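You operate a simulated robot arm through the tools that you are given. There is no shell and no other tool.

You run a simulated robot arm. Do the job below in one go: nothing can be reset, and whatever is moved stays where it is left.

Task
Soak the orange pot in hot soapy water in the big bowl.
Fine: the spout swings fully over to the big bowl and the pot stands under its mouth; soap in before the water; fill to about the line inside; wait till the crust goes pale; soap back where it stood; tap off. Set down upright: soap bottle.

Only the result counts: the job must be done as asked and must still hold three seconds after the hand-in. Knocking over, shifting, dropping, spilling or breaking anything else fails it.

Robot
A 6-joint arm with a two-finger parallel gripper, fixed in place. Base frame: the origin is on the floor under the middle of its stand, x ahead of it, y to its left, z up; the work surface is at about z = 0.91. Readings come in m, degrees, newtons and seconds.
With the tool pointing down near the work surface it reaches from about 0.36 to 0.82 m from the base axis. Its first joint turns from -166.0 to 166.0 degrees. Payload 3.91 kg.
The TCP is the grasp point between the finger pads, 0.03 m short of the fingertips. In the tool frame z runs along the fingers and y along their closing line. The gripper opens to 0.11 m. The fingers are 0.02 m wide and 0.01 m thick; the gripper's body (0.048 by 0.112 m) begins 0.055 m behind the TCP.
Orientation is that of the tool frame in the base frame, as a unit quaternion [w, x, y, z]. With the fingers straight down and closing along the base's y, the tool's x points along the base's -x, its y along +y and its z along -z.

Tools
- The arm moves only by the tool arm_command. Its argument "moves" is a list of rows, each an object (a shift or turn left out is 0, a gripper value left out holds the last) with "linear": the shift along the tool's x, y, z in cm, a list of three; "angular": the turn, a rotation vector about the tool's x, y, z in degrees, a list of three. In form: [{"linear": [tx, ty, tz], "angular": [rx, ry, rz]}, ...]. A call has 1 to 20 rows; each row shifts and turns the commanded pose from where the row before left it, along the tool's axes as they then stand. "gripper" is the finger opening in cm, from 0 to 11, set as the call begins (left out, the last holds). Rows are played at 5 a second. More than 0.05 m and 8.6 degrees between two rows, or a gripper value outside its range, and nothing of the call is played. Where a pose cannot be reached the arm comes as near as it can. A force on the tool above 90 N (or 10 N above the force at the start of the call, whichever is more), or a blocked arm, ends the call early, and 0.2 s more pass. Each finger travels about 0.045 m/s and halts on what it meets, pressing with about 33 N; the grip force reading is that of the motor and also rises with nothing between the fingers. The clock runs only during rows and for 0.2 s after the last one: add rows that do not move to give the fingers time. It gives the time, the measured TCP pose, the force on the tool (base axes), the opening and the grip force at its end, in the units of the frame above (readings bear some noise), with the torque about the TCP (base axes, N m) and any sound that the robot's microphone picked up.
- Cameras (640 x 400 px; columns grow to the right, rows downward): "scene" is fixed at [0.4001, -0.6497, 1.6635]; the picture's right is [0.95, -0.31, 0.00], its down [-0.25, -0.78, -0.57] and it looks along [0.18, 0.55, -0.82] (base axes); focal length 312 px, centre (320, 200). "wrist" rides on the gripper at [0.077, 0.007, -0.115] in the tool frame; the picture's right is [-0.09, 1.00, 0.00], its down [-0.80, -0.07, -0.59] and it looks along [-0.59, -0.05, 0.80] (tool axes); focal length 270 px, centre (320, 200). There is no depth. A picture from a camera that has moved, and an enlarged one, comes with that camera's place and axes in the base frame and with its lens.
- capture(camera): a new picture of that camera. No time passes.
- move_column(by): slides the trunk up (or, below 0, down) by that many m; the arm rides with it, the base frame stays. It gives what a move gives, with no picture.
- enlarge(camera, box): a new picture of the part [left, top, right, bottom] of that camera's present view, enlarged. No time passes.
- finish_job(): hands the job in; it is judged then, once.

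Nothing tells you positions but the pictures and the camera data. Unless the task says otherwise, let go and move clear before handing in.

The tools are called as a command line: name --argument value ..., lists and objects as JSON in quotes. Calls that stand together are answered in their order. arm_command: Moves the arm, as the interface text tells. Its arguments: {"type":"object","properties":{"moves":{"type":"array","items":{"type":"object","properties":{"linear":{"type":"array","items":{"type":"number"}},"angular":{"type":"array","items":{"type":"number"}}}}},"gripper":{"type":"number"}},"required":["moves"]} The other tools are called the same way: move_column (by) moves the trunk up or down; capture (camera) takes a picture; enlarge (camera, box) takes an enlarged picture of a part of a camera's view; finish_job () hands the job in.

At the start:

```text
time: 0.0
position: [0.4249, -0.2855, 1.3376]
tool_rot: [-0.001, 0.0, 1.0, 0.0]
force: [0.6, -0.3, -0.1]
ft_torque: [-0.04, 0.02, 0.0]
gripper_width: 0.1102
grip_force: 0.2
trunk travel left (down, up): [-0.575, 0.035]
```

scene: 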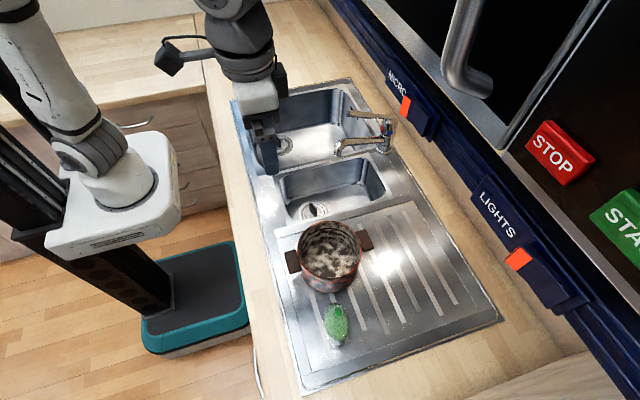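
wrist: 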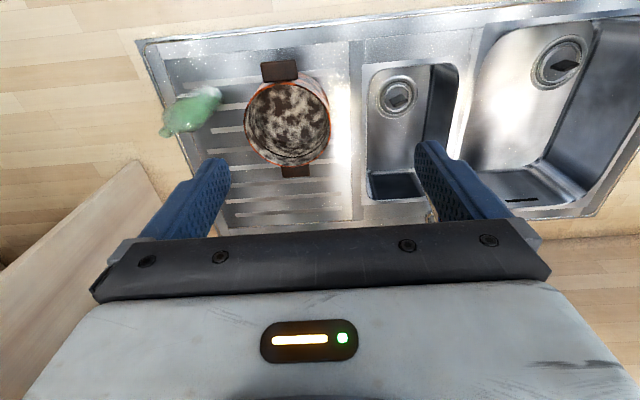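

I see a sink with a big bowl, a small bowl and a drainer; the orange pot stands on the drainer with the green soap bottle beside it, and the tap is behind the bowls. I will look closer before moving.

enlarge --camera "scene" --box '[220, 70, 420, 195]'

enlarge --camera "scene" --box '[260, 200, 420, 360]'

enlarge --camera "scene" --box '[320, 90, 420, 170]'

enlarge --camera "wrist" --box '[140, 30, 380, 200]'

```text
3.20 times, centred on (320, 132) of scene
camera zoom: at [0.4001, -0.6497, 1.6635], right [0.95, -0.31, 0.0], down [-0.25, -0.78, -0.57], along [0.18, 0.55, -0.82], focal length 999 px, centre (320, 416)
```

zoom: 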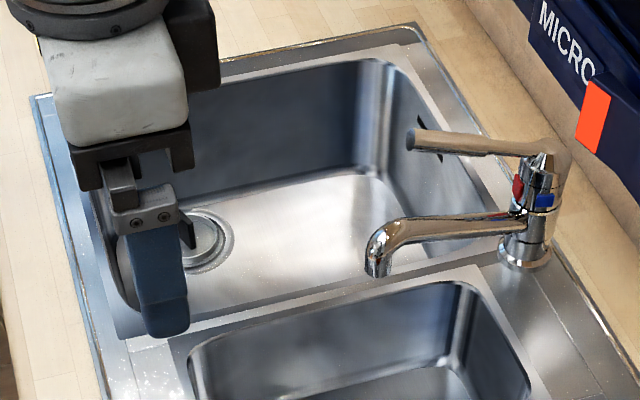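

```text
2.50 times, centred on (340, 280) of scene
camera zoom: at [0.4001, -0.6497, 1.6635], right [0.95, -0.31, 0.0], down [-0.25, -0.78, -0.57], along [0.18, 0.55, -0.82], focal length 780 px, centre (270, 0)
```

zoom: 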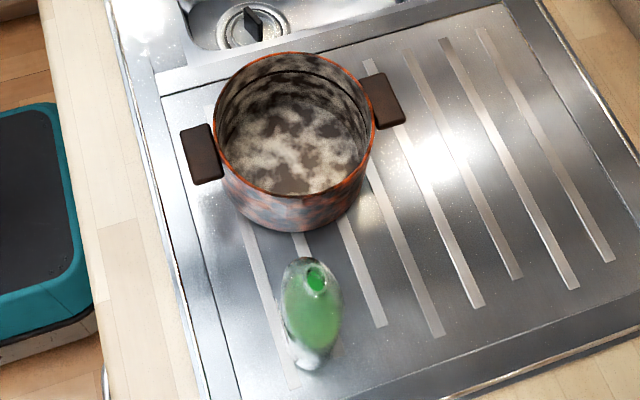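

```text
5.00 times, centred on (370, 130) of scene
camera zoom: at [0.4001, -0.6497, 1.6635], right [0.95, -0.31, 0.0], down [-0.25, -0.78, -0.57], along [0.18, 0.55, -0.82], focal length 1561 px, centre (70, 550)
```

zoom: 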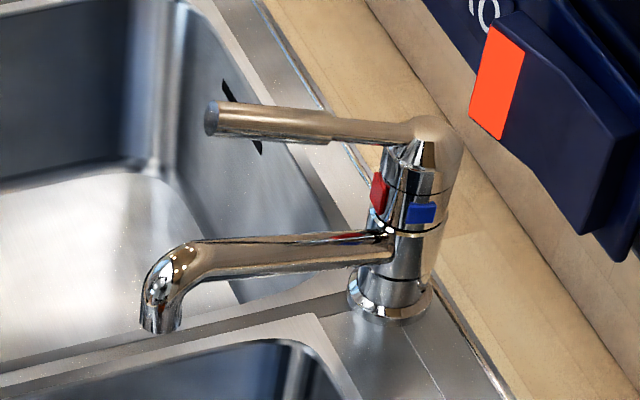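

```text
2.35 times, centred on (260, 115) of wrist
camera zoom: at [0.3469, -0.2789, 1.4539], right [0.09, 1.0, 0.0], down [0.8, -0.07, 0.59], along [0.59, -0.05, -0.8], focal length 636 px, centre (461, 400)
```

zoom: 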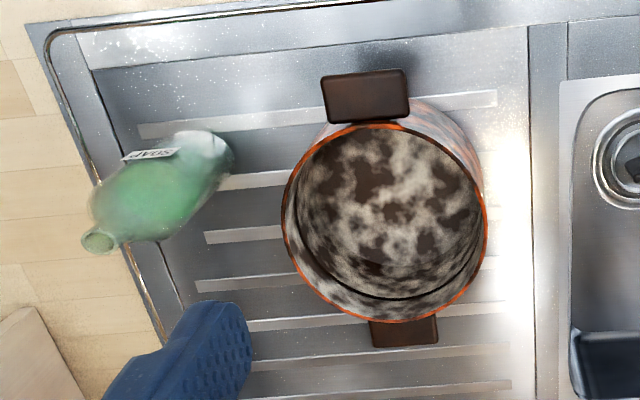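

The pot stands at about (0.525, -0.348) with its rim near z = 1.00, and its handles lie along x. The soap bottle is near (0.478, -0.51), the tap base near (0.826, -0.03) and the spout mouth near (0.65, -0.05). I will bring the wrist camera over for a better look at the tap and the big bowl.

arm_command --moves '[{"linear": [-1.5, 4, 0]}, {"linear": [-1.5, 4, 0]}, {"linear": [-1.5, 4, 0]}, {"linear": [-1.5, 4, 0]}, {"linear": [-1.5, 4, 0]}, {"linear": [0, 4, 0]}]'

capture --camera "wrist"

capture --camera "scene"

```text
time: 1.4
position: [0.4991, -0.0439, 1.3373]
tool_rot: [0.0, 0.0, 1.0, 0.0]
force: [0.0, -0.1, 0.3]
ft_torque: [0.0, -0.02, -0.01]
gripper_width: 0.1098
grip_force: 0.0
trunk travel left (down, up): [-0.575, 0.035]
```

```text
taken
camera wrist: at [0.4215, -0.0365, 1.4524], right [0.09, 1.0, 0.0], down [0.8, -0.07, 0.6], along [0.59, -0.05, -0.8], focal length 270 px, centre (320, 200)
```

wrist: 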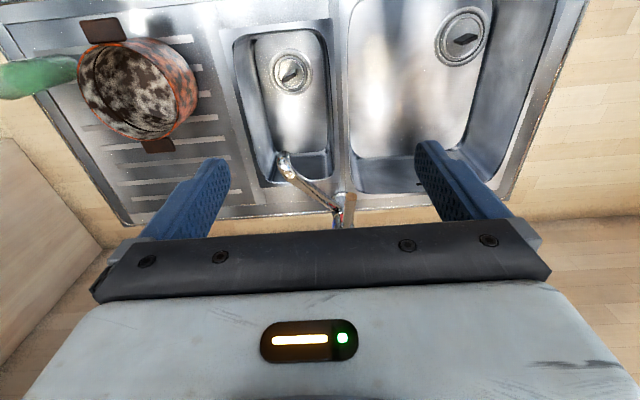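

```text
taken
```

scene: 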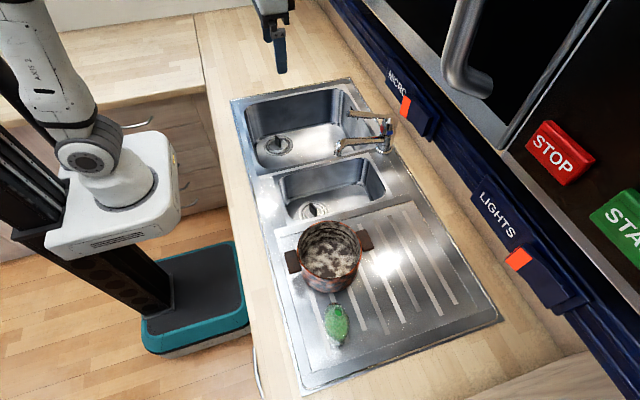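

The spout now points over the small bowl, and the big bowl lies at y > 0 behind the tap divider. I will tilt the wrist camera up to see the tap, the lever and the wall unit.

arm_command --moves '[{"angular": [0, -8, 0]}, {"angular": [0, -8, 0]}, {"angular": [0, -8, 0]}, {"angular": [0, -6, 0]}]'

capture --camera "wrist"

```text
time: 2.4
position: [0.5, -0.0437, 1.3383]
tool_rot: [0.259, 0.0, 0.966, 0.0]
force: [0.3, 0.1, -0.3]
ft_torque: [-0.04, 0.0, 0.0]
gripper_width: 0.1099
grip_force: 0.0
trunk travel left (down, up): [-0.575, 0.035]
```

```text
taken
camera wrist: at [0.3748, -0.0383, 1.3994], right [0.08, 1.0, 0.04], down [0.39, -0.07, 0.92], along [0.92, -0.05, -0.4], focal length 270 px, centre (320, 200)
```

wrist: 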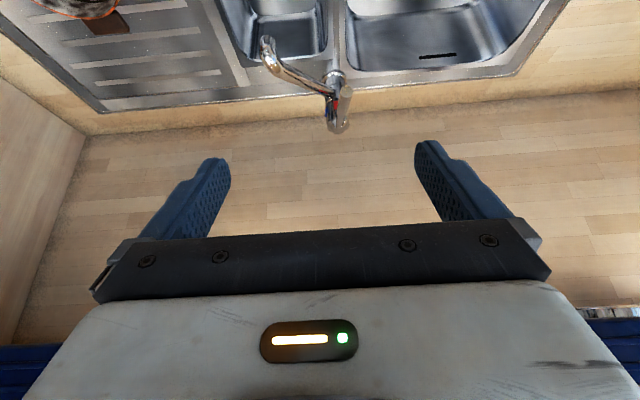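

The wall behind the counter is wood, and a cabinet unit overhangs with its lower edge at about z = 1.41 and its front near x = 0.58. I must keep the wrist and forearm below that when reaching in. I will zoom in on the tap.

enlarge --camera "wrist" --box '[240, 20, 400, 140]'

enlarge --camera "scene" --box '[225, 75, 405, 187]'

enlarge --camera "scene" --box '[0, 0, 320, 200]'

```text
3.33 times, centred on (320, 80) of wrist
camera zoom: at [0.3748, -0.0383, 1.3994], right [0.08, 1.0, 0.04], down [0.39, -0.07, 0.92], along [0.92, -0.05, -0.4], focal length 901 px, centre (320, 600)
```

zoom: 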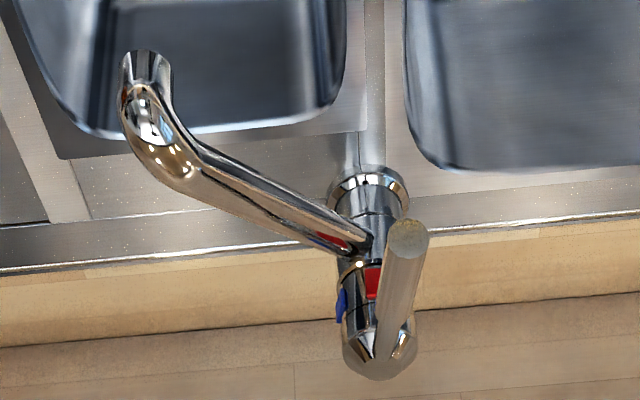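

```text
3.56 times, centred on (315, 131) of scene
camera zoom: at [0.4001, -0.6497, 1.6635], right [0.95, -0.31, 0.0], down [-0.25, -0.78, -0.57], along [0.18, 0.55, -0.82], focal length 1110 px, centre (338, 445)
```

zoom: 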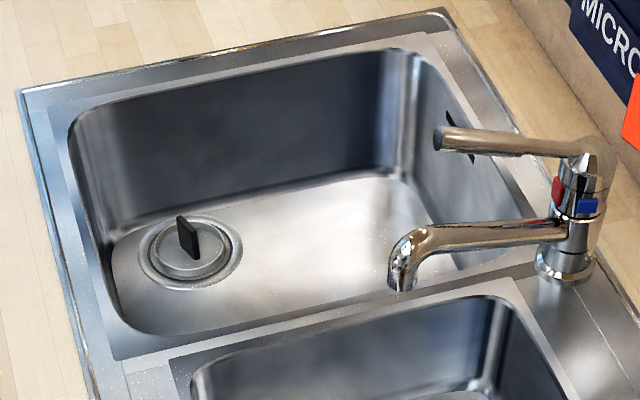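

```text
2.00 times, centred on (160, 100) of scene
camera zoom: at [0.4001, -0.6497, 1.6635], right [0.95, -0.31, 0.0], down [-0.25, -0.78, -0.57], along [0.18, 0.55, -0.82], focal length 624 px, centre (640, 400)
```

zoom: 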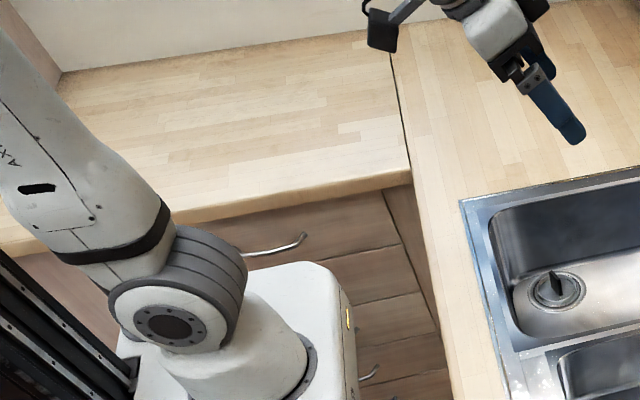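

The tap axis is at about (0.822, -0.022). The spout mouth is near (0.627, -0.112, 1.04) with a spout length of about 0.215 m. The lever end is near (0.697, -0.004, 1.08), with red and blue marks below it. I will lower the trunk to keep the arm under the cabinet and take a closer, flatter view of the tap.

move_column --by -0.18

capture --camera "wrist"

capture --camera "scene"

```text
time: 4.4
position: [0.5003, -0.0455, 1.1573]
tool_rot: [0.259, 0.0, 0.966, 0.0]
force: [-0.3, -0.2, -0.1]
ft_torque: [0.01, -0.01, 0.01]
gripper_width: 0.1099
grip_force: 0.1
trunk travel left (down, up): [-0.395, 0.215]
```

```text
taken
camera wrist: at [0.3752, -0.0384, 1.2195], right [0.08, 1.0, 0.04], down [0.4, -0.07, 0.92], along [0.91, -0.05, -0.4], focal length 270 px, centre (320, 200)
```

wrist: 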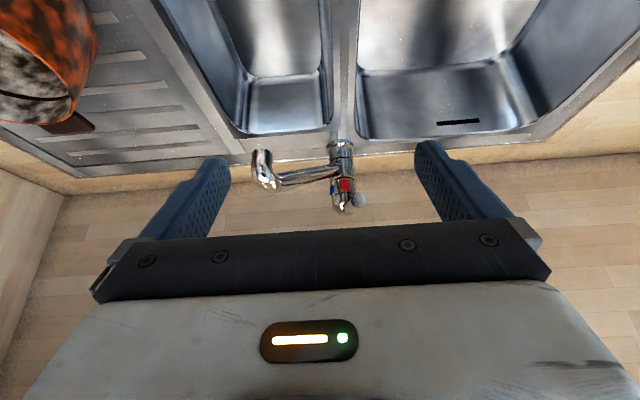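

```text
taken
```

scene: 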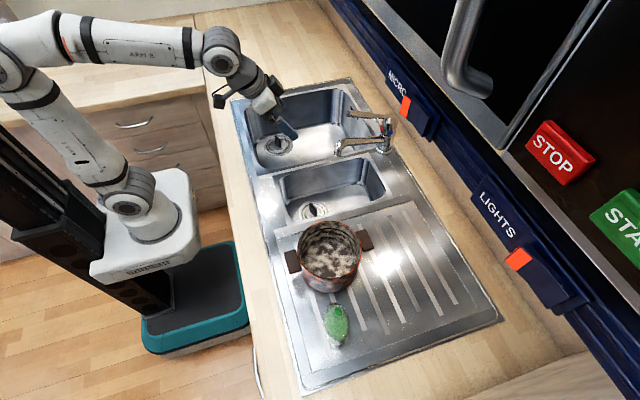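

enlarge --camera "wrist" --box '[230, 120, 390, 220]'

enlarge --camera "scene" --box '[330, 95, 410, 160]'

```text
4.00 times, centred on (310, 170) of wrist
camera zoom: at [0.3752, -0.0384, 1.2195], right [0.08, 1.0, 0.04], down [0.4, -0.07, 0.92], along [0.91, -0.05, -0.4], focal length 1081 px, centre (360, 320)
```

zoom: 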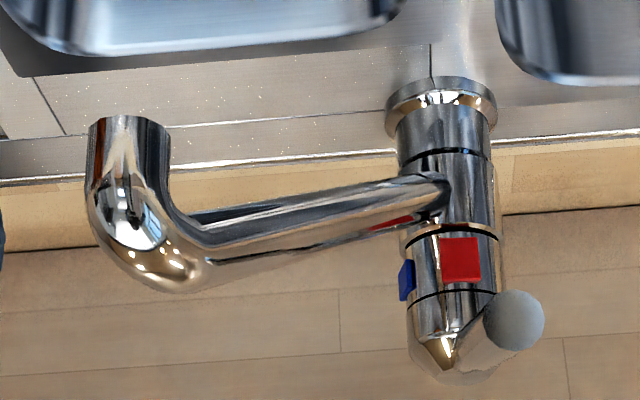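

```text
6.15 times, centred on (370, 128) of scene
camera zoom: at [0.4001, -0.6497, 1.6635], right [0.95, -0.31, 0.0], down [-0.25, -0.78, -0.57], along [0.18, 0.55, -0.82], focal length 1921 px, centre (12, 646)
```

zoom: 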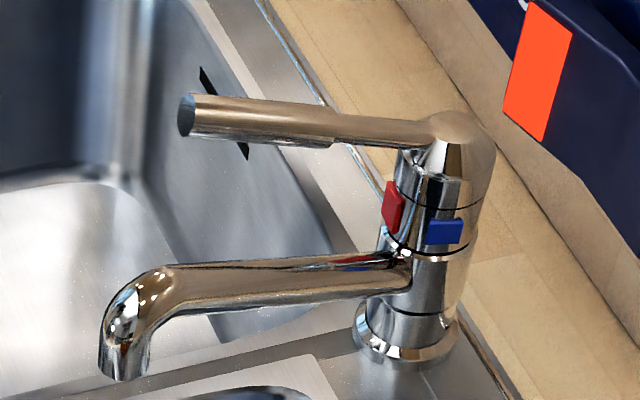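

The lever points towards the robot, just above the red mark; the blue mark is on the −y side. I will do the soap first while the pot stands on the open drainer, so I am bringing the arm upright and over towards the bottle, clear above everything.

arm_command --moves '[{"angular": [0, 8, 0]}, {"angular": [0, 8, 0]}, {"angular": [0, 8, 0]}, {"angular": [0, 6, 0]}, {"linear": [0, 0, -5]}, {"linear": [0, 0, -5]}, {"linear": [1, -5, 0]}, {"linear": [1, -5, 0]}, {"linear": [1, -5, 0]}, {"linear": [1, -5, 0]}, {"linear": [1, -5, 0]}, {"linear": [1, -5, 0]}, {"linear": [1, -5, 0]}, {"linear": [1, -5, 0]}]'

capture --camera "wrist"

capture --camera "scene"

```text
refused: row 7 steps farther than a row can; nothing moved
```

```text
taken
camera wrist: at [0.3752, -0.0384, 1.2195], right [0.08, 1.0, 0.04], down [0.4, -0.07, 0.92], along [0.91, -0.05, -0.4], focal length 270 px, centre (320, 200)
```

wrist: 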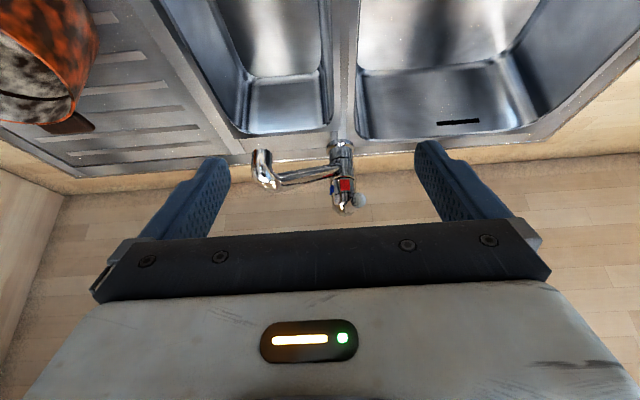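

```text
taken
```

scene: 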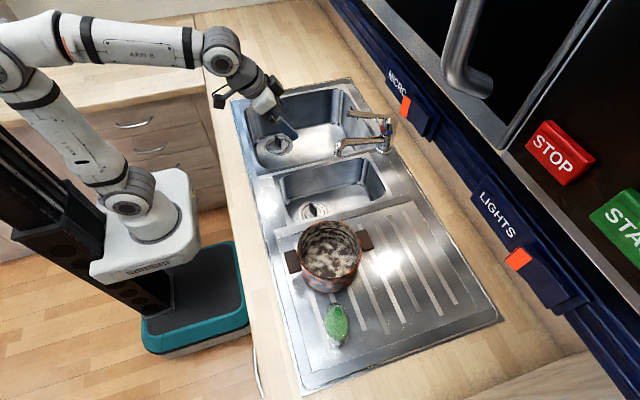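

The combined step was slightly too long, so nothing moved. I am sending the same path with smaller steps.

arm_command --moves '[{"angular": [0, 8, 0]}, {"angular": [0, 8, 0]}, {"angular": [0, 8, 0]}, {"angular": [0, 6, 0]}, {"linear": [0, 0, -4.5]}, {"linear": [0, 0, -4.5]}, {"linear": [1, -4.5, 0]}, {"linear": [1, -4.5, 0]}, {"linear": [1, -4.5, 0]}, {"linear": [1, -4.5, 0]}, {"linear": [1, -4.5, 0]}, {"linear": [1, -4.5, 0]}, {"linear": [1, -4.5, 0]}, {"linear": [1, -4.5, 0]}, {"linear": [1, -4.5, 0]}]'

capture --camera "wrist"

capture --camera "scene"

```text
time: 7.6
position: [0.4125, -0.4516, 1.249]
tool_rot: [0.0, -0.001, 1.0, 0.0]
force: [-0.3, -0.7, 0.0]
ft_torque: [-0.03, -0.03, 0.04]
gripper_width: 0.1102
grip_force: 0.0
trunk travel left (down, up): [-0.395, 0.215]
```

```text
taken
camera wrist: at [0.3337, -0.4444, 1.3645], right [0.09, 1.0, 0.0], down [0.8, -0.07, 0.59], along [0.59, -0.05, -0.8], focal length 270 px, centre (320, 200)
```

wrist: 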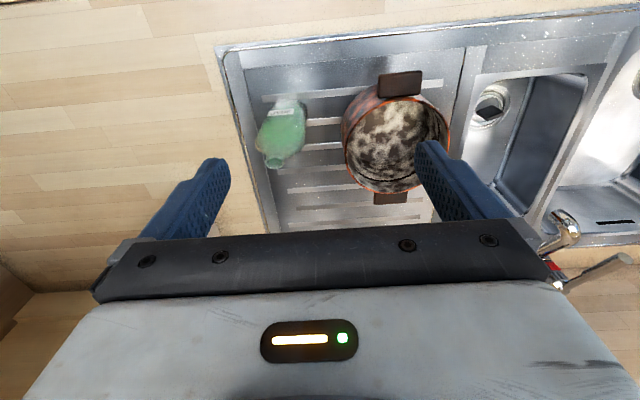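

```text
taken
```

scene: 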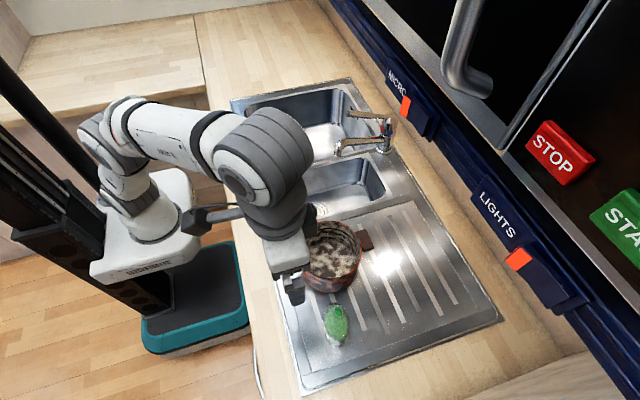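

enlarge --camera "wrist" --box '[220, 60, 460, 210]'

enlarge --camera "scene" --box '[305, 285, 385, 365]'

enlarge --camera "wrist" --box '[240, 80, 340, 180]'

```text
2.67 times, centred on (340, 135) of wrist
camera zoom: at [0.3337, -0.4444, 1.3645], right [0.09, 1.0, 0.0], down [0.8, -0.07, 0.59], along [0.59, -0.05, -0.8], focal length 721 px, centre (267, 373)
```

zoom: 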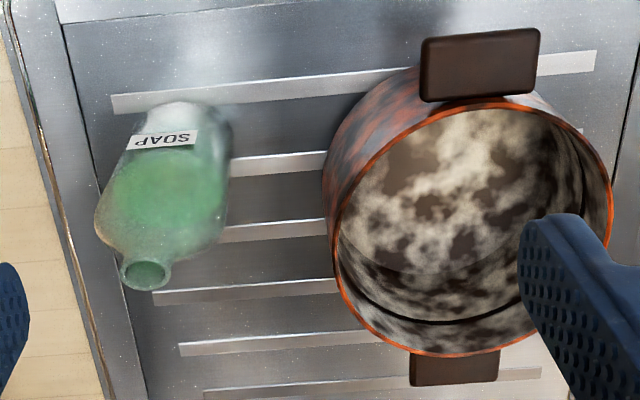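

```text
5.00 times, centred on (345, 325) of scene
camera zoom: at [0.4001, -0.6497, 1.6635], right [0.95, -0.31, 0.0], down [-0.25, -0.78, -0.57], along [0.18, 0.55, -0.82], focal length 1561 px, centre (195, -425)
```

zoom: 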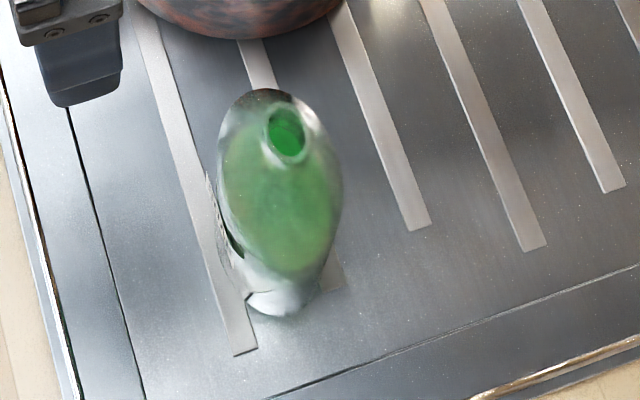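

```text
4.00 times, centred on (290, 130) of wrist
camera zoom: at [0.3337, -0.4444, 1.3645], right [0.09, 1.0, 0.0], down [0.8, -0.07, 0.59], along [0.59, -0.05, -0.8], focal length 1081 px, centre (440, 480)
```

zoom: 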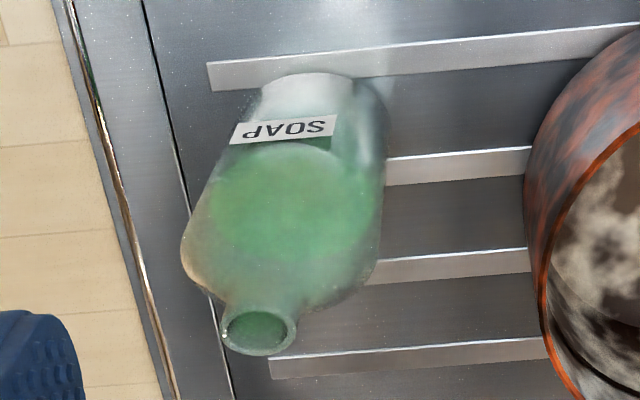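

The bottle is open-mouthed, with its mouth at about (0.479, -0.510, 1.09). It is about 7 cm wide along y and 4.5 cm deep along x. I plan to take it from the robot side with a level gripper and the camera on top, so I will first turn the tool half a turn high above everything.

arm_command --moves '[{"angular": [0, 0, 8.5]}, {"angular": [0, 0, 8.5]}, {"angular": [0, 0, 8.5]}, {"angular": [0, 0, 8.5]}, {"angular": [0, 0, 8.5]}, {"angular": [0, 0, 8.5]}, {"angular": [0, 0, 8.5]}, {"angular": [0, 0, 8.5]}, {"angular": [0, 0, 8.5]}, {"angular": [0, 0, 8.5]}, {"angular": [0, 0, 8.5]}, {"angular": [0, 0, 8.5]}, {"angular": [0, 0, 8.5]}, {"angular": [0, 0, 8.5]}, {"angular": [0, 0, 8.5]}, {"angular": [0, 0, 8.5]}, {"angular": [0, 0, 8.5]}, {"angular": [0, 0, 8.5]}, {"angular": [0, 0, 8.5]}, {"angular": [0, 0, 8.5]}]'

capture --camera "scene"

```text
time: 11.8
position: [0.4106, -0.449, 1.2472]
tool_rot: [-0.001, 0.996, 0.086, 0.0]
force: [-0.2, -0.7, 0.1]
ft_torque: [0.04, -0.01, 0.0]
gripper_width: 0.1099
grip_force: 0.0
trunk travel left (down, up): [-0.395, 0.215]
```

```text
taken
```

scene: 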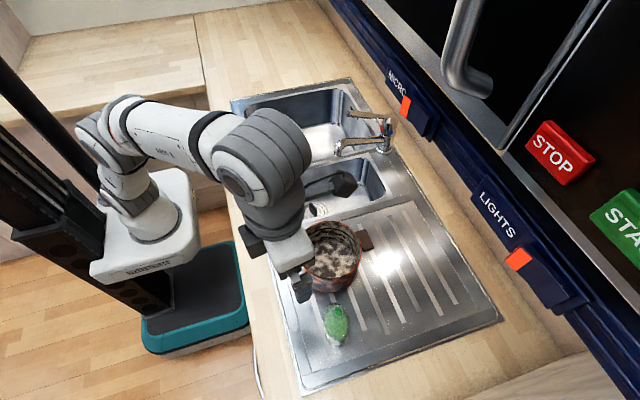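

The tool is almost turned around. I will finish the turn, move back to about (0.37, -0.51) and pitch the fingers forward to nearly level.

arm_command --moves '[{"angular": [0, 0, 5]}, {"angular": [0, 0, 5]}, {"linear": [-2, 3, 0]}, {"linear": [-2, 3, 0]}, {"angular": [0, 8.33, 0]}, {"angular": [0, 8.33, 0]}, {"angular": [0, 8.33, 0]}, {"angular": [0, 8.33, 0]}, {"angular": [0, 8.33, 0]}, {"angular": [0, 8.33, 0]}, {"angular": [0, 8.33, 0]}, {"angular": [0, 8.33, 0]}, {"angular": [0, 8.36, 0]}]'

capture --camera "scene"

capture --camera "wrist"

```text
time: 14.6
position: [0.369, -0.5105, 1.2481]
tool_rot: [0.001, 0.793, -0.001, 0.61]
force: [0.5, 0.0, -0.1]
ft_torque: [-0.01, 0.01, 0.03]
gripper_width: 0.1102
grip_force: 0.0
trunk travel left (down, up): [-0.395, 0.215]
```

```text
taken
```

scene: 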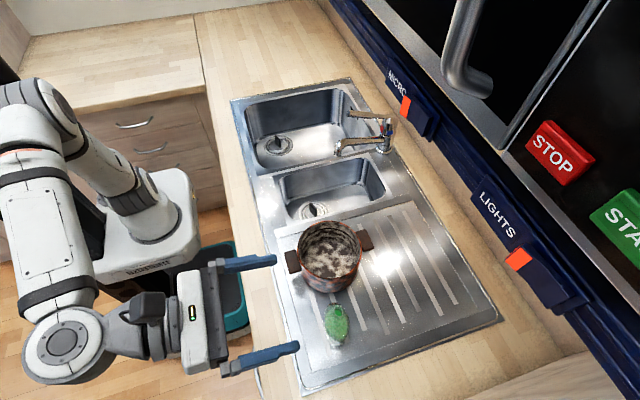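

```text
taken
camera wrist: at [0.2779, -0.5166, 1.3524], right [-0.02, -1.0, -0.08], down [-0.78, 0.07, -0.62], along [0.63, 0.05, -0.78], focal length 270 px, centre (320, 200)
```

wrist: 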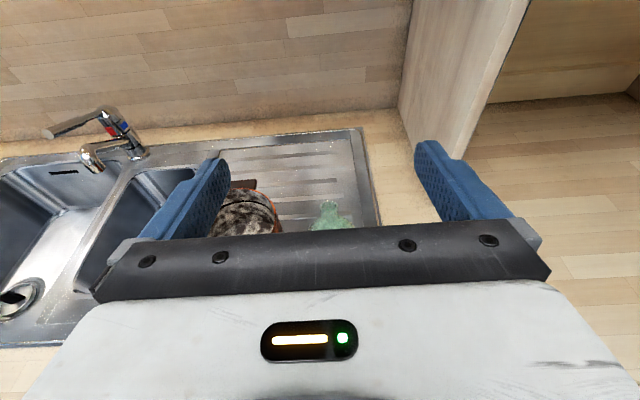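

The gripper is nearly level with the camera on top. I will level it fully and descend part of the way beside the bottle, on the robot side.

arm_command --moves '[{"angular": [0, 7.5, 0]}, {"angular": [0, 7.5, 0]}, {"linear": [-4.2, 0, 0]}, {"linear": [-4.2, 0, 0]}, {"linear": [-4.2, 0, 0]}, {"linear": [-4.2, 0, 0]}, {"linear": [-4.2, 0, 0]}]'

capture --camera "scene"

capture --camera "wrist"

```text
time: 16.2
position: [0.3695, -0.5103, 1.0375]
tool_rot: [0.001, 0.707, -0.001, 0.707]
force: [0.2, 0.1, 0.1]
ft_torque: [0.01, 0.0, -0.02]
gripper_width: 0.1099
grip_force: 0.0
trunk travel left (down, up): [-0.395, 0.215]
```

```text
taken
```

scene: 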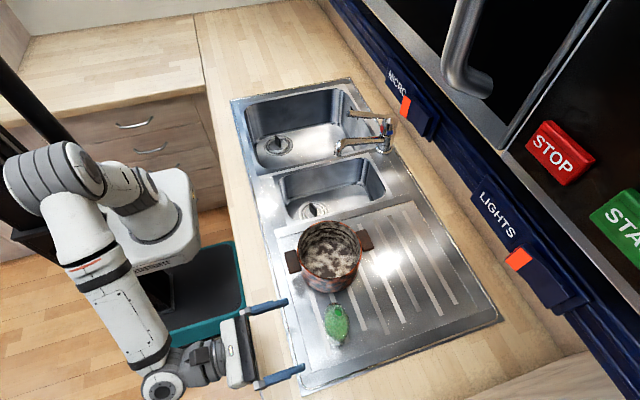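

```text
taken
camera wrist: at [0.254, -0.5157, 1.1158], right [0.0, -1.0, -0.09], down [-0.59, 0.07, -0.8], along [0.8, 0.05, -0.59], focal length 270 px, centre (320, 200)
```

wrist: 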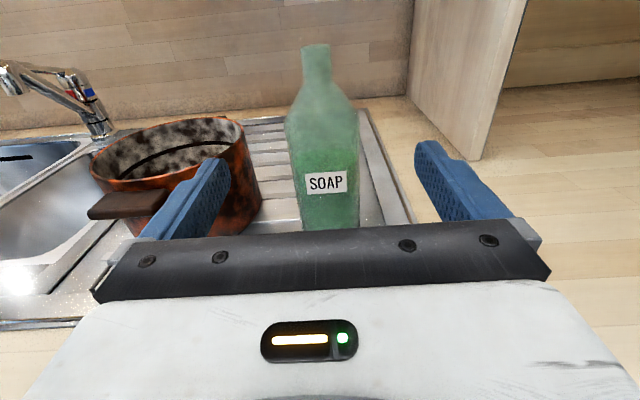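

The bottle is centred between the fingers at y = -0.511, its body is about 6 cm wide, and the label is at z = 0.98. I will go down to z = 0.99 and advance slowly around the bottle with a slightly reduced opening.

arm_command --gripper 9.6 --moves '[{"linear": [-2.4, 0, 0]}, {"linear": [-2.35, 0, 0]}, {"linear": [0, 0, 2.5]}, {"linear": [0, 0, 2.5]}, {"linear": [0, 0, 2]}]'

capture --camera "wrist"

capture --camera "scene"

```text
time: 17.4
position: [0.4405, -0.5092, 0.9902]
tool_rot: [0.0, 0.707, 0.0, 0.707]
force: [0.2, 0.3, 0.4]
ft_torque: [-0.04, -0.01, -0.01]
gripper_width: 0.0959
grip_force: 0.1
trunk travel left (down, up): [-0.395, 0.215]
```

```text
taken
camera wrist: at [0.3248, -0.5156, 1.068], right [0.0, -1.0, -0.09], down [-0.59, 0.07, -0.8], along [0.8, 0.05, -0.59], focal length 270 px, centre (320, 200)
```

wrist: 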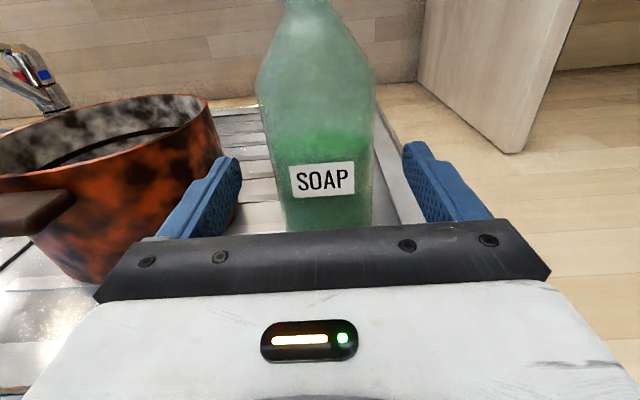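

```text
taken
```

scene: 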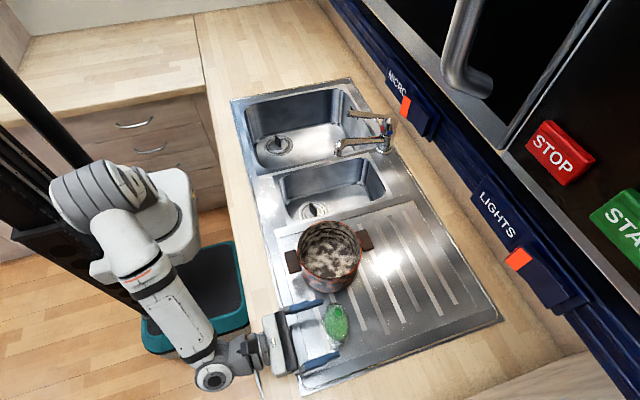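

The bottle sits well between the fingers, and the liquid reaches about z = 1.01, just above the label. I will advance the last 3.8 cm, then close on it.

arm_command --moves '[{"linear": [0, 0, 1.9]}, {"linear": [0, 0, 1.9]}, {}]'

capture --camera "wrist"

```text
time: 18.2
position: [0.4787, -0.5091, 0.99]
tool_rot: [0.001, 0.707, -0.001, 0.707]
force: [0.3, 0.4, -0.1]
ft_torque: [-0.01, -0.03, -0.03]
gripper_width: 0.0961
grip_force: 0.0
trunk travel left (down, up): [-0.395, 0.215]
```

```text
taken
camera wrist: at [0.3634, -0.5158, 1.0671], right [0.0, -1.0, -0.09], down [-0.59, 0.07, -0.8], along [0.8, 0.05, -0.59], focal length 270 px, centre (320, 200)
```

wrist: 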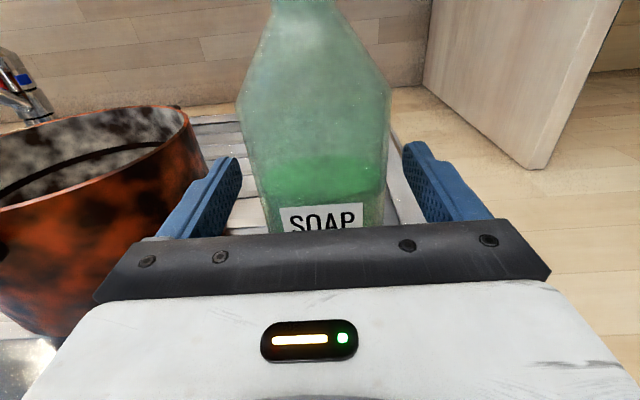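

The bottle is centred between the pads, so I will close the gripper on it.

arm_command --gripper 4 --moves '[{}, {}, {}, {}, {}]'

capture --camera "wrist"

```text
time: 19.4
position: [0.4783, -0.5097, 0.9889]
tool_rot: [0.0, 0.707, -0.001, 0.707]
force: [0.4, -0.8, 0.6]
ft_torque: [0.01, 0.02, 0.01]
gripper_width: 0.0638
grip_force: 33.2
trunk travel left (down, up): [-0.395, 0.215]
```

```text
taken
camera wrist: at [0.3631, -0.5158, 1.0671], right [0.0, -1.0, -0.09], down [-0.59, 0.07, -0.8], along [0.8, 0.05, -0.59], focal length 270 px, centre (320, 200)
```

wrist: 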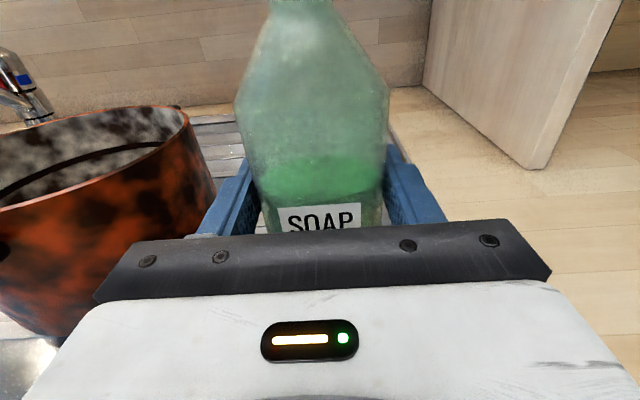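

The bottle is gripped at TCP (0.478, -0.510, 0.989), which is also the pose I will put it back to. I will lift it to z = 1.13 and carry it beside the pot.

arm_command --moves '[{"linear": [2, 0, 0]}, {"linear": [3, 0, 0]}, {"linear": [3, 0, 0]}, {"linear": [3, 0, 0]}, {"linear": [3.1, 0, 0]}]'

capture --camera "scene"

capture --camera "wrist"

```text
time: 20.6
position: [0.4784, -0.5096, 1.1312]
tool_rot: [-0.001, 0.707, 0.0, 0.707]
force: [-0.1, -0.1, -2.5]
ft_torque: [0.0, -0.01, -0.02]
gripper_width: 0.0637
grip_force: 33.4
trunk travel left (down, up): [-0.395, 0.215]
```

```text
taken
```

scene: 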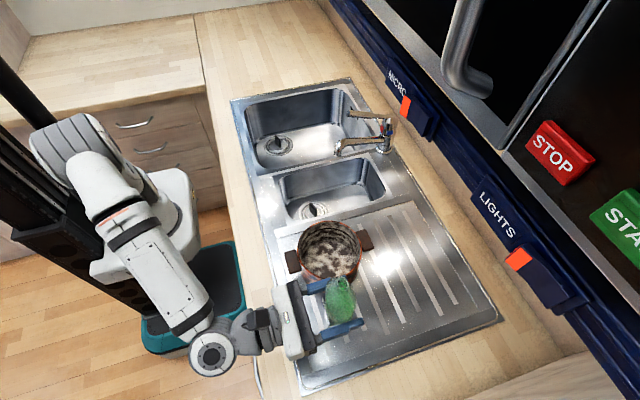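

```text
taken
camera wrist: at [0.3626, -0.517, 1.2092], right [0.0, -1.0, -0.09], down [-0.59, 0.07, -0.8], along [0.8, 0.05, -0.59], focal length 270 px, centre (320, 200)
```

wrist: 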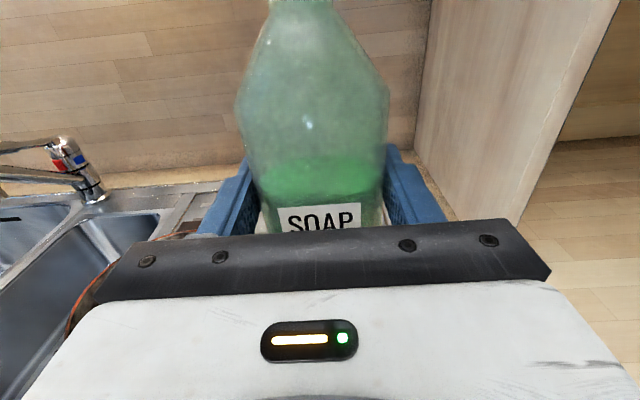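

The bottle came up cleanly at about 2.5 N. I will move it next to the pot centre and start tilting its mouth towards the pot, at first only 45 degrees.

arm_command --moves '[{"linear": [0, -2.15, 1.55]}, {"linear": [0, -2.15, 1.55]}, {"linear": [0, -2.15, 1.56]}, {"angular": [0, 0, -7.5]}, {"angular": [0, 0, -7.5]}, {"angular": [0, 0, -7.5]}, {"angular": [0, 0, -7.5]}, {"angular": [0, 0, -7.5]}, {"angular": [0, 0, -7.5]}]'

enlarge --camera "scene" --box '[260, 200, 420, 360]'

capture --camera "wrist"

```text
time: 22.6
position: [0.5247, -0.4459, 1.1303]
tool_rot: [0.27, 0.653, 0.272, 0.653]
force: [0.3, 0.3, -2.0]
ft_torque: [0.03, 0.0, -0.02]
gripper_width: 0.0641
grip_force: 33.2
trunk travel left (down, up): [-0.395, 0.215]
```

```text
2.50 times, centred on (340, 280) of scene
camera zoom: at [0.4001, -0.6497, 1.6635], right [0.95, -0.31, 0.0], down [-0.25, -0.78, -0.57], along [0.18, 0.55, -0.82], focal length 780 px, centre (270, 0)
```

zoom: 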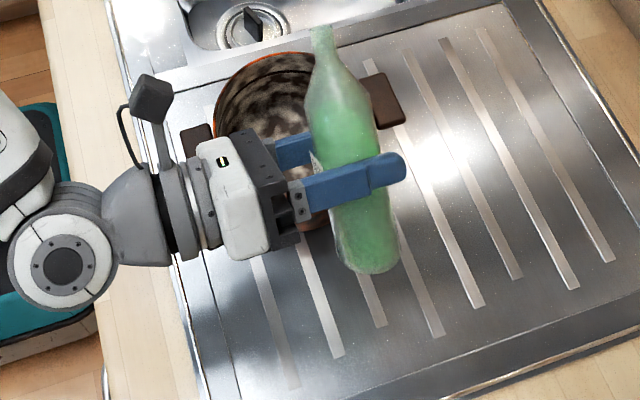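

```text
taken
camera wrist: at [0.4092, -0.3965, 1.191], right [0.0, -0.77, 0.64], down [-0.59, -0.52, -0.62], along [0.8, -0.38, -0.46], focal length 270 px, centre (320, 200)
```

wrist: 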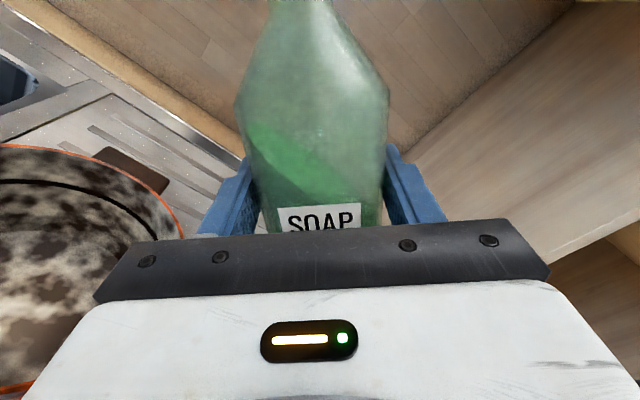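

The liquid surface tilts realistically and nothing is pouring yet. I will continue to about 75 degrees.

arm_command --moves '[{"angular": [0, 0, -7.5]}, {"angular": [0, 0, -7.5]}, {"angular": [0, 0, -7.5]}, {"angular": [0, 0, -7.5]}]'

enlarge --camera "scene" --box '[260, 200, 420, 360]'

capture --camera "wrist"

```text
time: 23.6
position: [0.5254, -0.447, 1.1312]
tool_rot: [0.431, 0.561, 0.431, 0.56]
force: [-0.3, 0.1, -0.9]
ft_torque: [0.0, 0.01, -0.01]
gripper_width: 0.0639
grip_force: 32.8
trunk travel left (down, up): [-0.395, 0.215]
```

```text
2.50 times, centred on (340, 280) of scene
camera zoom: at [0.4001, -0.6497, 1.6635], right [0.95, -0.31, 0.0], down [-0.25, -0.78, -0.57], along [0.18, 0.55, -0.82], focal length 780 px, centre (270, 0)
```

zoom: 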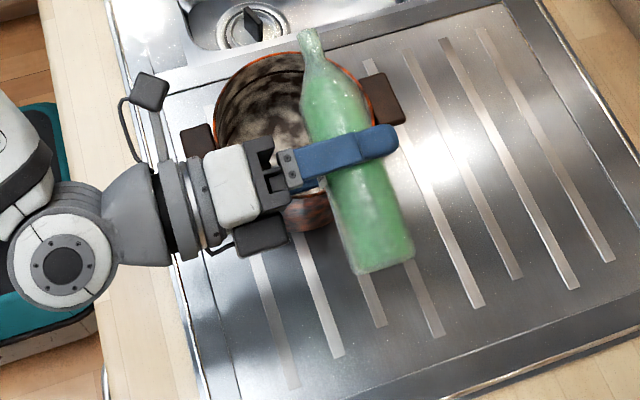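

```text
taken
camera wrist: at [0.4091, -0.3734, 1.1583], right [0.0, -0.34, 0.94], down [-0.59, -0.76, -0.27], along [0.8, -0.56, -0.2], focal length 270 px, centre (320, 200)
```

wrist: 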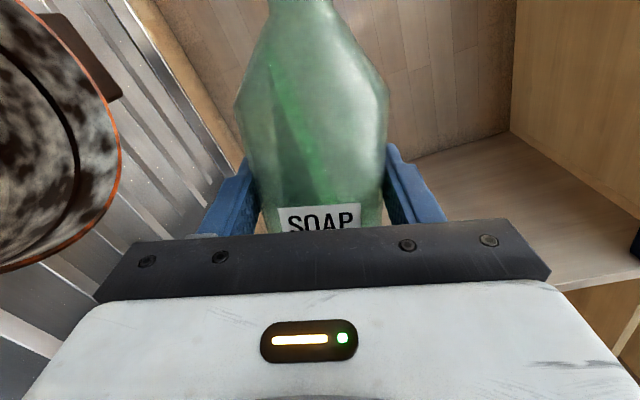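

The liquid surface now looks close to the neck. I will zoom in to check for a stream and look into the pot before going further.

enlarge --camera "scene" --box '[290, 200, 390, 262]'

enlarge --camera "wrist" --box '[200, 0, 420, 140]'

arm_command --moves '[{}, {}]'

```text
6.40 times, centred on (340, 231) of scene
camera zoom: at [0.4001, -0.6497, 1.6635], right [0.95, -0.31, 0.0], down [-0.25, -0.78, -0.57], along [0.18, 0.55, -0.82], focal length 1998 px, centre (192, 2)
```

zoom: 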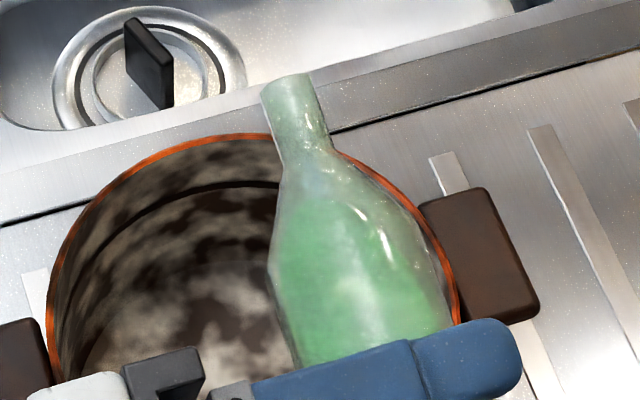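

```text
2.86 times, centred on (310, 70) of wrist
camera zoom: at [0.4091, -0.3734, 1.1583], right [0.0, -0.34, 0.94], down [-0.59, -0.76, -0.27], along [0.8, -0.56, -0.2], focal length 772 px, centre (349, 571)
```

zoom: 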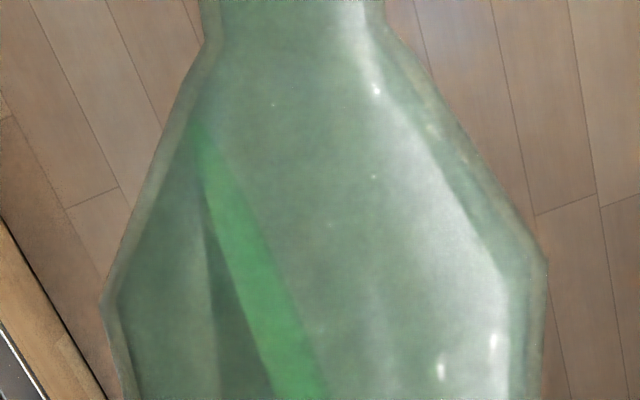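

```text
time: 24.2
position: [0.5244, -0.4452, 1.1324]
tool_rot: [0.432, 0.561, 0.43, 0.561]
force: [0.0, -0.4, -0.9]
ft_torque: [0.04, -0.04, -0.01]
gripper_width: 0.0636
grip_force: 33.4
trunk travel left (down, up): [-0.395, 0.215]
```

The surface is just short of the neck and nothing is in the pot yet. I will go to 90 degrees.

arm_command --moves '[{"angular": [0, 0, -7.5]}, {"angular": [0, 0, -7.5]}]'

enlarge --camera "scene" --box '[290, 200, 390, 262]'

capture --camera "wrist"

```text
time: 24.8
position: [0.5248, -0.4454, 1.1298]
tool_rot: [0.501, 0.499, 0.5, 0.5]
force: [-0.3, 0.1, -0.3]
ft_torque: [-0.01, -0.02, -0.01]
gripper_width: 0.0685
grip_force: 32.1
trunk travel left (down, up): [-0.395, 0.215]
```

```text
6.40 times, centred on (340, 231) of scene
camera zoom: at [0.4001, -0.6497, 1.6635], right [0.95, -0.31, 0.0], down [-0.25, -0.78, -0.57], along [0.18, 0.55, -0.82], focal length 1998 px, centre (192, 2)
```

zoom: 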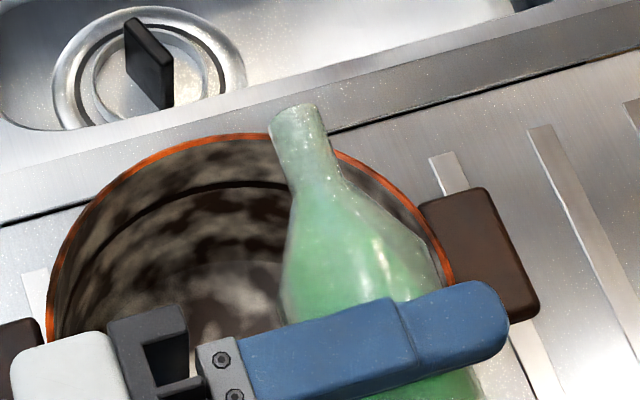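

```text
taken
camera wrist: at [0.4093, -0.3687, 1.1379], right [0.0, -0.09, 1.0], down [-0.59, -0.8, -0.07], along [0.8, -0.59, -0.05], focal length 270 px, centre (320, 200)
```

wrist: 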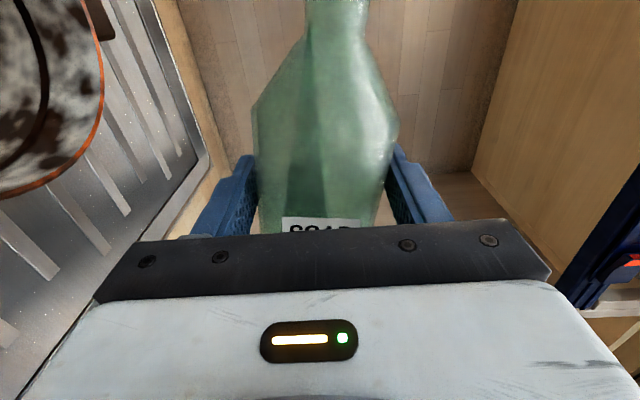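

The gripper width grew to 0.0685 and the bottle seems to have shifted a little in the grip. I will look closely before continuing.

arm_command --moves '[{}]'

capture --camera "wrist"

enlarge --camera "scene" --box '[260, 190, 420, 290]'

enlarge --camera "wrist" --box '[180, 0, 460, 240]'

```text
time: 25.2
position: [0.526, -0.4465, 1.1299]
tool_rot: [0.5, 0.5, 0.5, 0.5]
force: [-1.2, 0.1, 0.2]
ft_torque: [0.02, 0.0, 0.0]
gripper_width: 0.0683
grip_force: 32.8
trunk travel left (down, up): [-0.395, 0.215]
```

```text
taken
camera wrist: at [0.4093, -0.3687, 1.1381], right [0.0, -0.09, 1.0], down [-0.59, -0.8, -0.07], along [0.8, -0.59, -0.05], focal length 270 px, centre (320, 200)
```

wrist: 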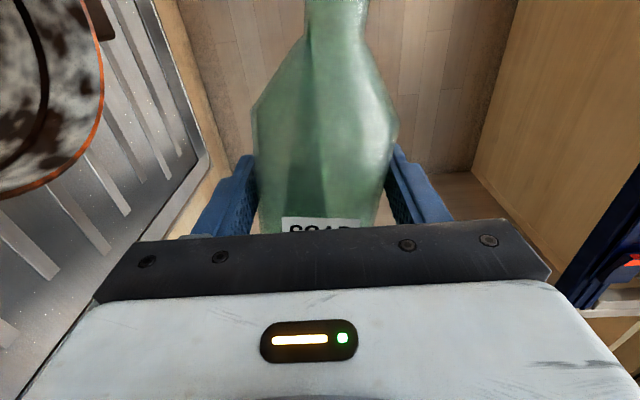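

```text
4.00 times, centred on (340, 240) of scene
camera zoom: at [0.4001, -0.6497, 1.6635], right [0.95, -0.31, 0.0], down [-0.25, -0.78, -0.57], along [0.18, 0.55, -0.82], focal length 1248 px, centre (240, 40)
```

zoom: 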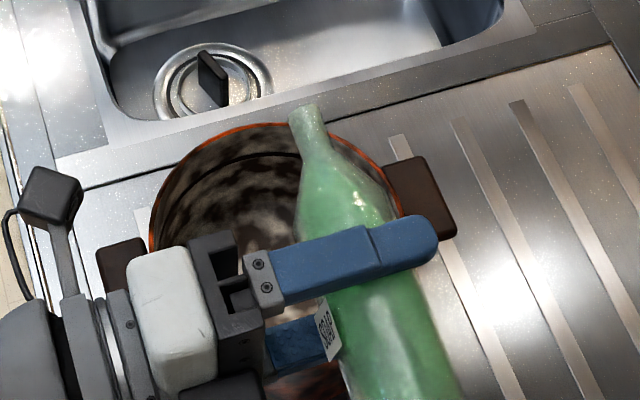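

```text
1.67 times, centred on (320, 120) of wrist
camera zoom: at [0.4093, -0.3687, 1.1381], right [0.0, -0.09, 1.0], down [-0.59, -0.8, -0.07], along [0.8, -0.59, -0.05], focal length 450 px, centre (320, 333)
```

zoom: 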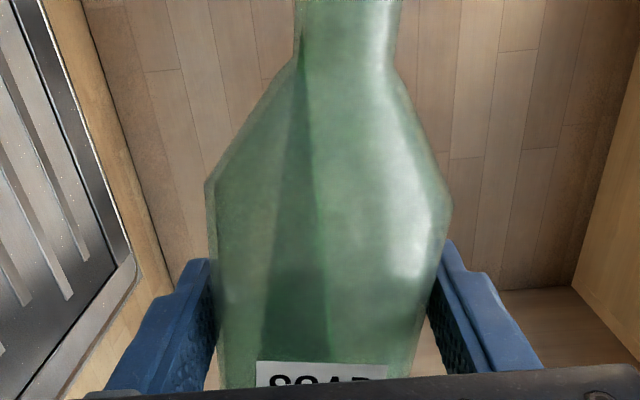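

The bottle has turned about 10 degrees relative to the fingers but is steady, and its liquid is level with the neck, on the verge of pouring. I will continue gently.

arm_command --moves '[{"angular": [0, 0, -4]}, {"angular": [0, 0, -4]}, {}]'

capture --camera "wrist"

enlarge --camera "scene" --box '[260, 190, 420, 290]'

```text
time: 26.0
position: [0.5253, -0.4463, 1.13]
tool_rot: [0.534, 0.464, 0.534, 0.464]
force: [-0.5, -0.1, -1.2]
ft_torque: [0.05, 0.0, -0.01]
gripper_width: 0.0678
grip_force: 32.8
trunk travel left (down, up): [-0.395, 0.215]
```

```text
taken
camera wrist: at [0.4096, -0.3684, 1.1278], right [0.0, 0.05, 1.0], down [-0.59, -0.8, 0.04], along [0.8, -0.59, 0.03], focal length 270 px, centre (320, 200)
```

wrist: 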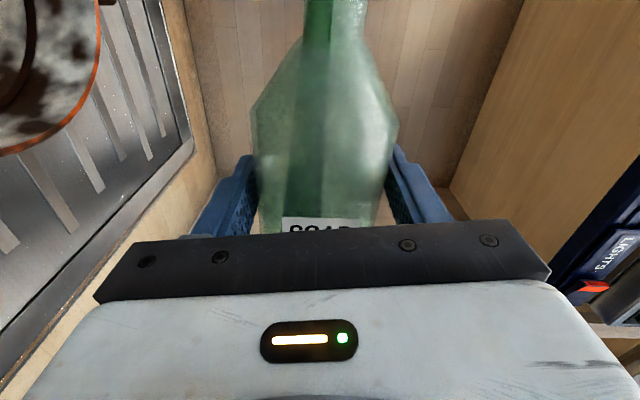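

```text
4.00 times, centred on (340, 240) of scene
camera zoom: at [0.4001, -0.6497, 1.6635], right [0.95, -0.31, 0.0], down [-0.25, -0.78, -0.57], along [0.18, 0.55, -0.82], focal length 1248 px, centre (240, 40)
```

zoom: 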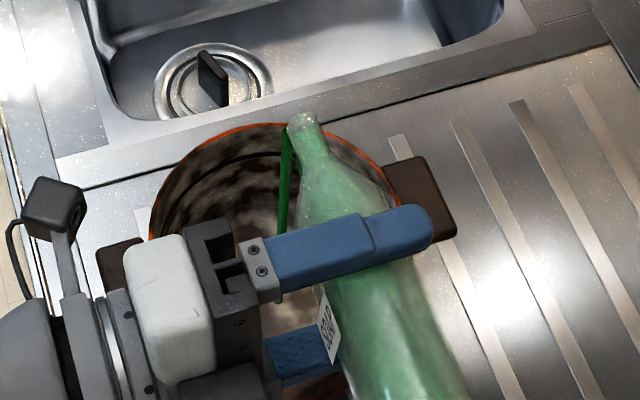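

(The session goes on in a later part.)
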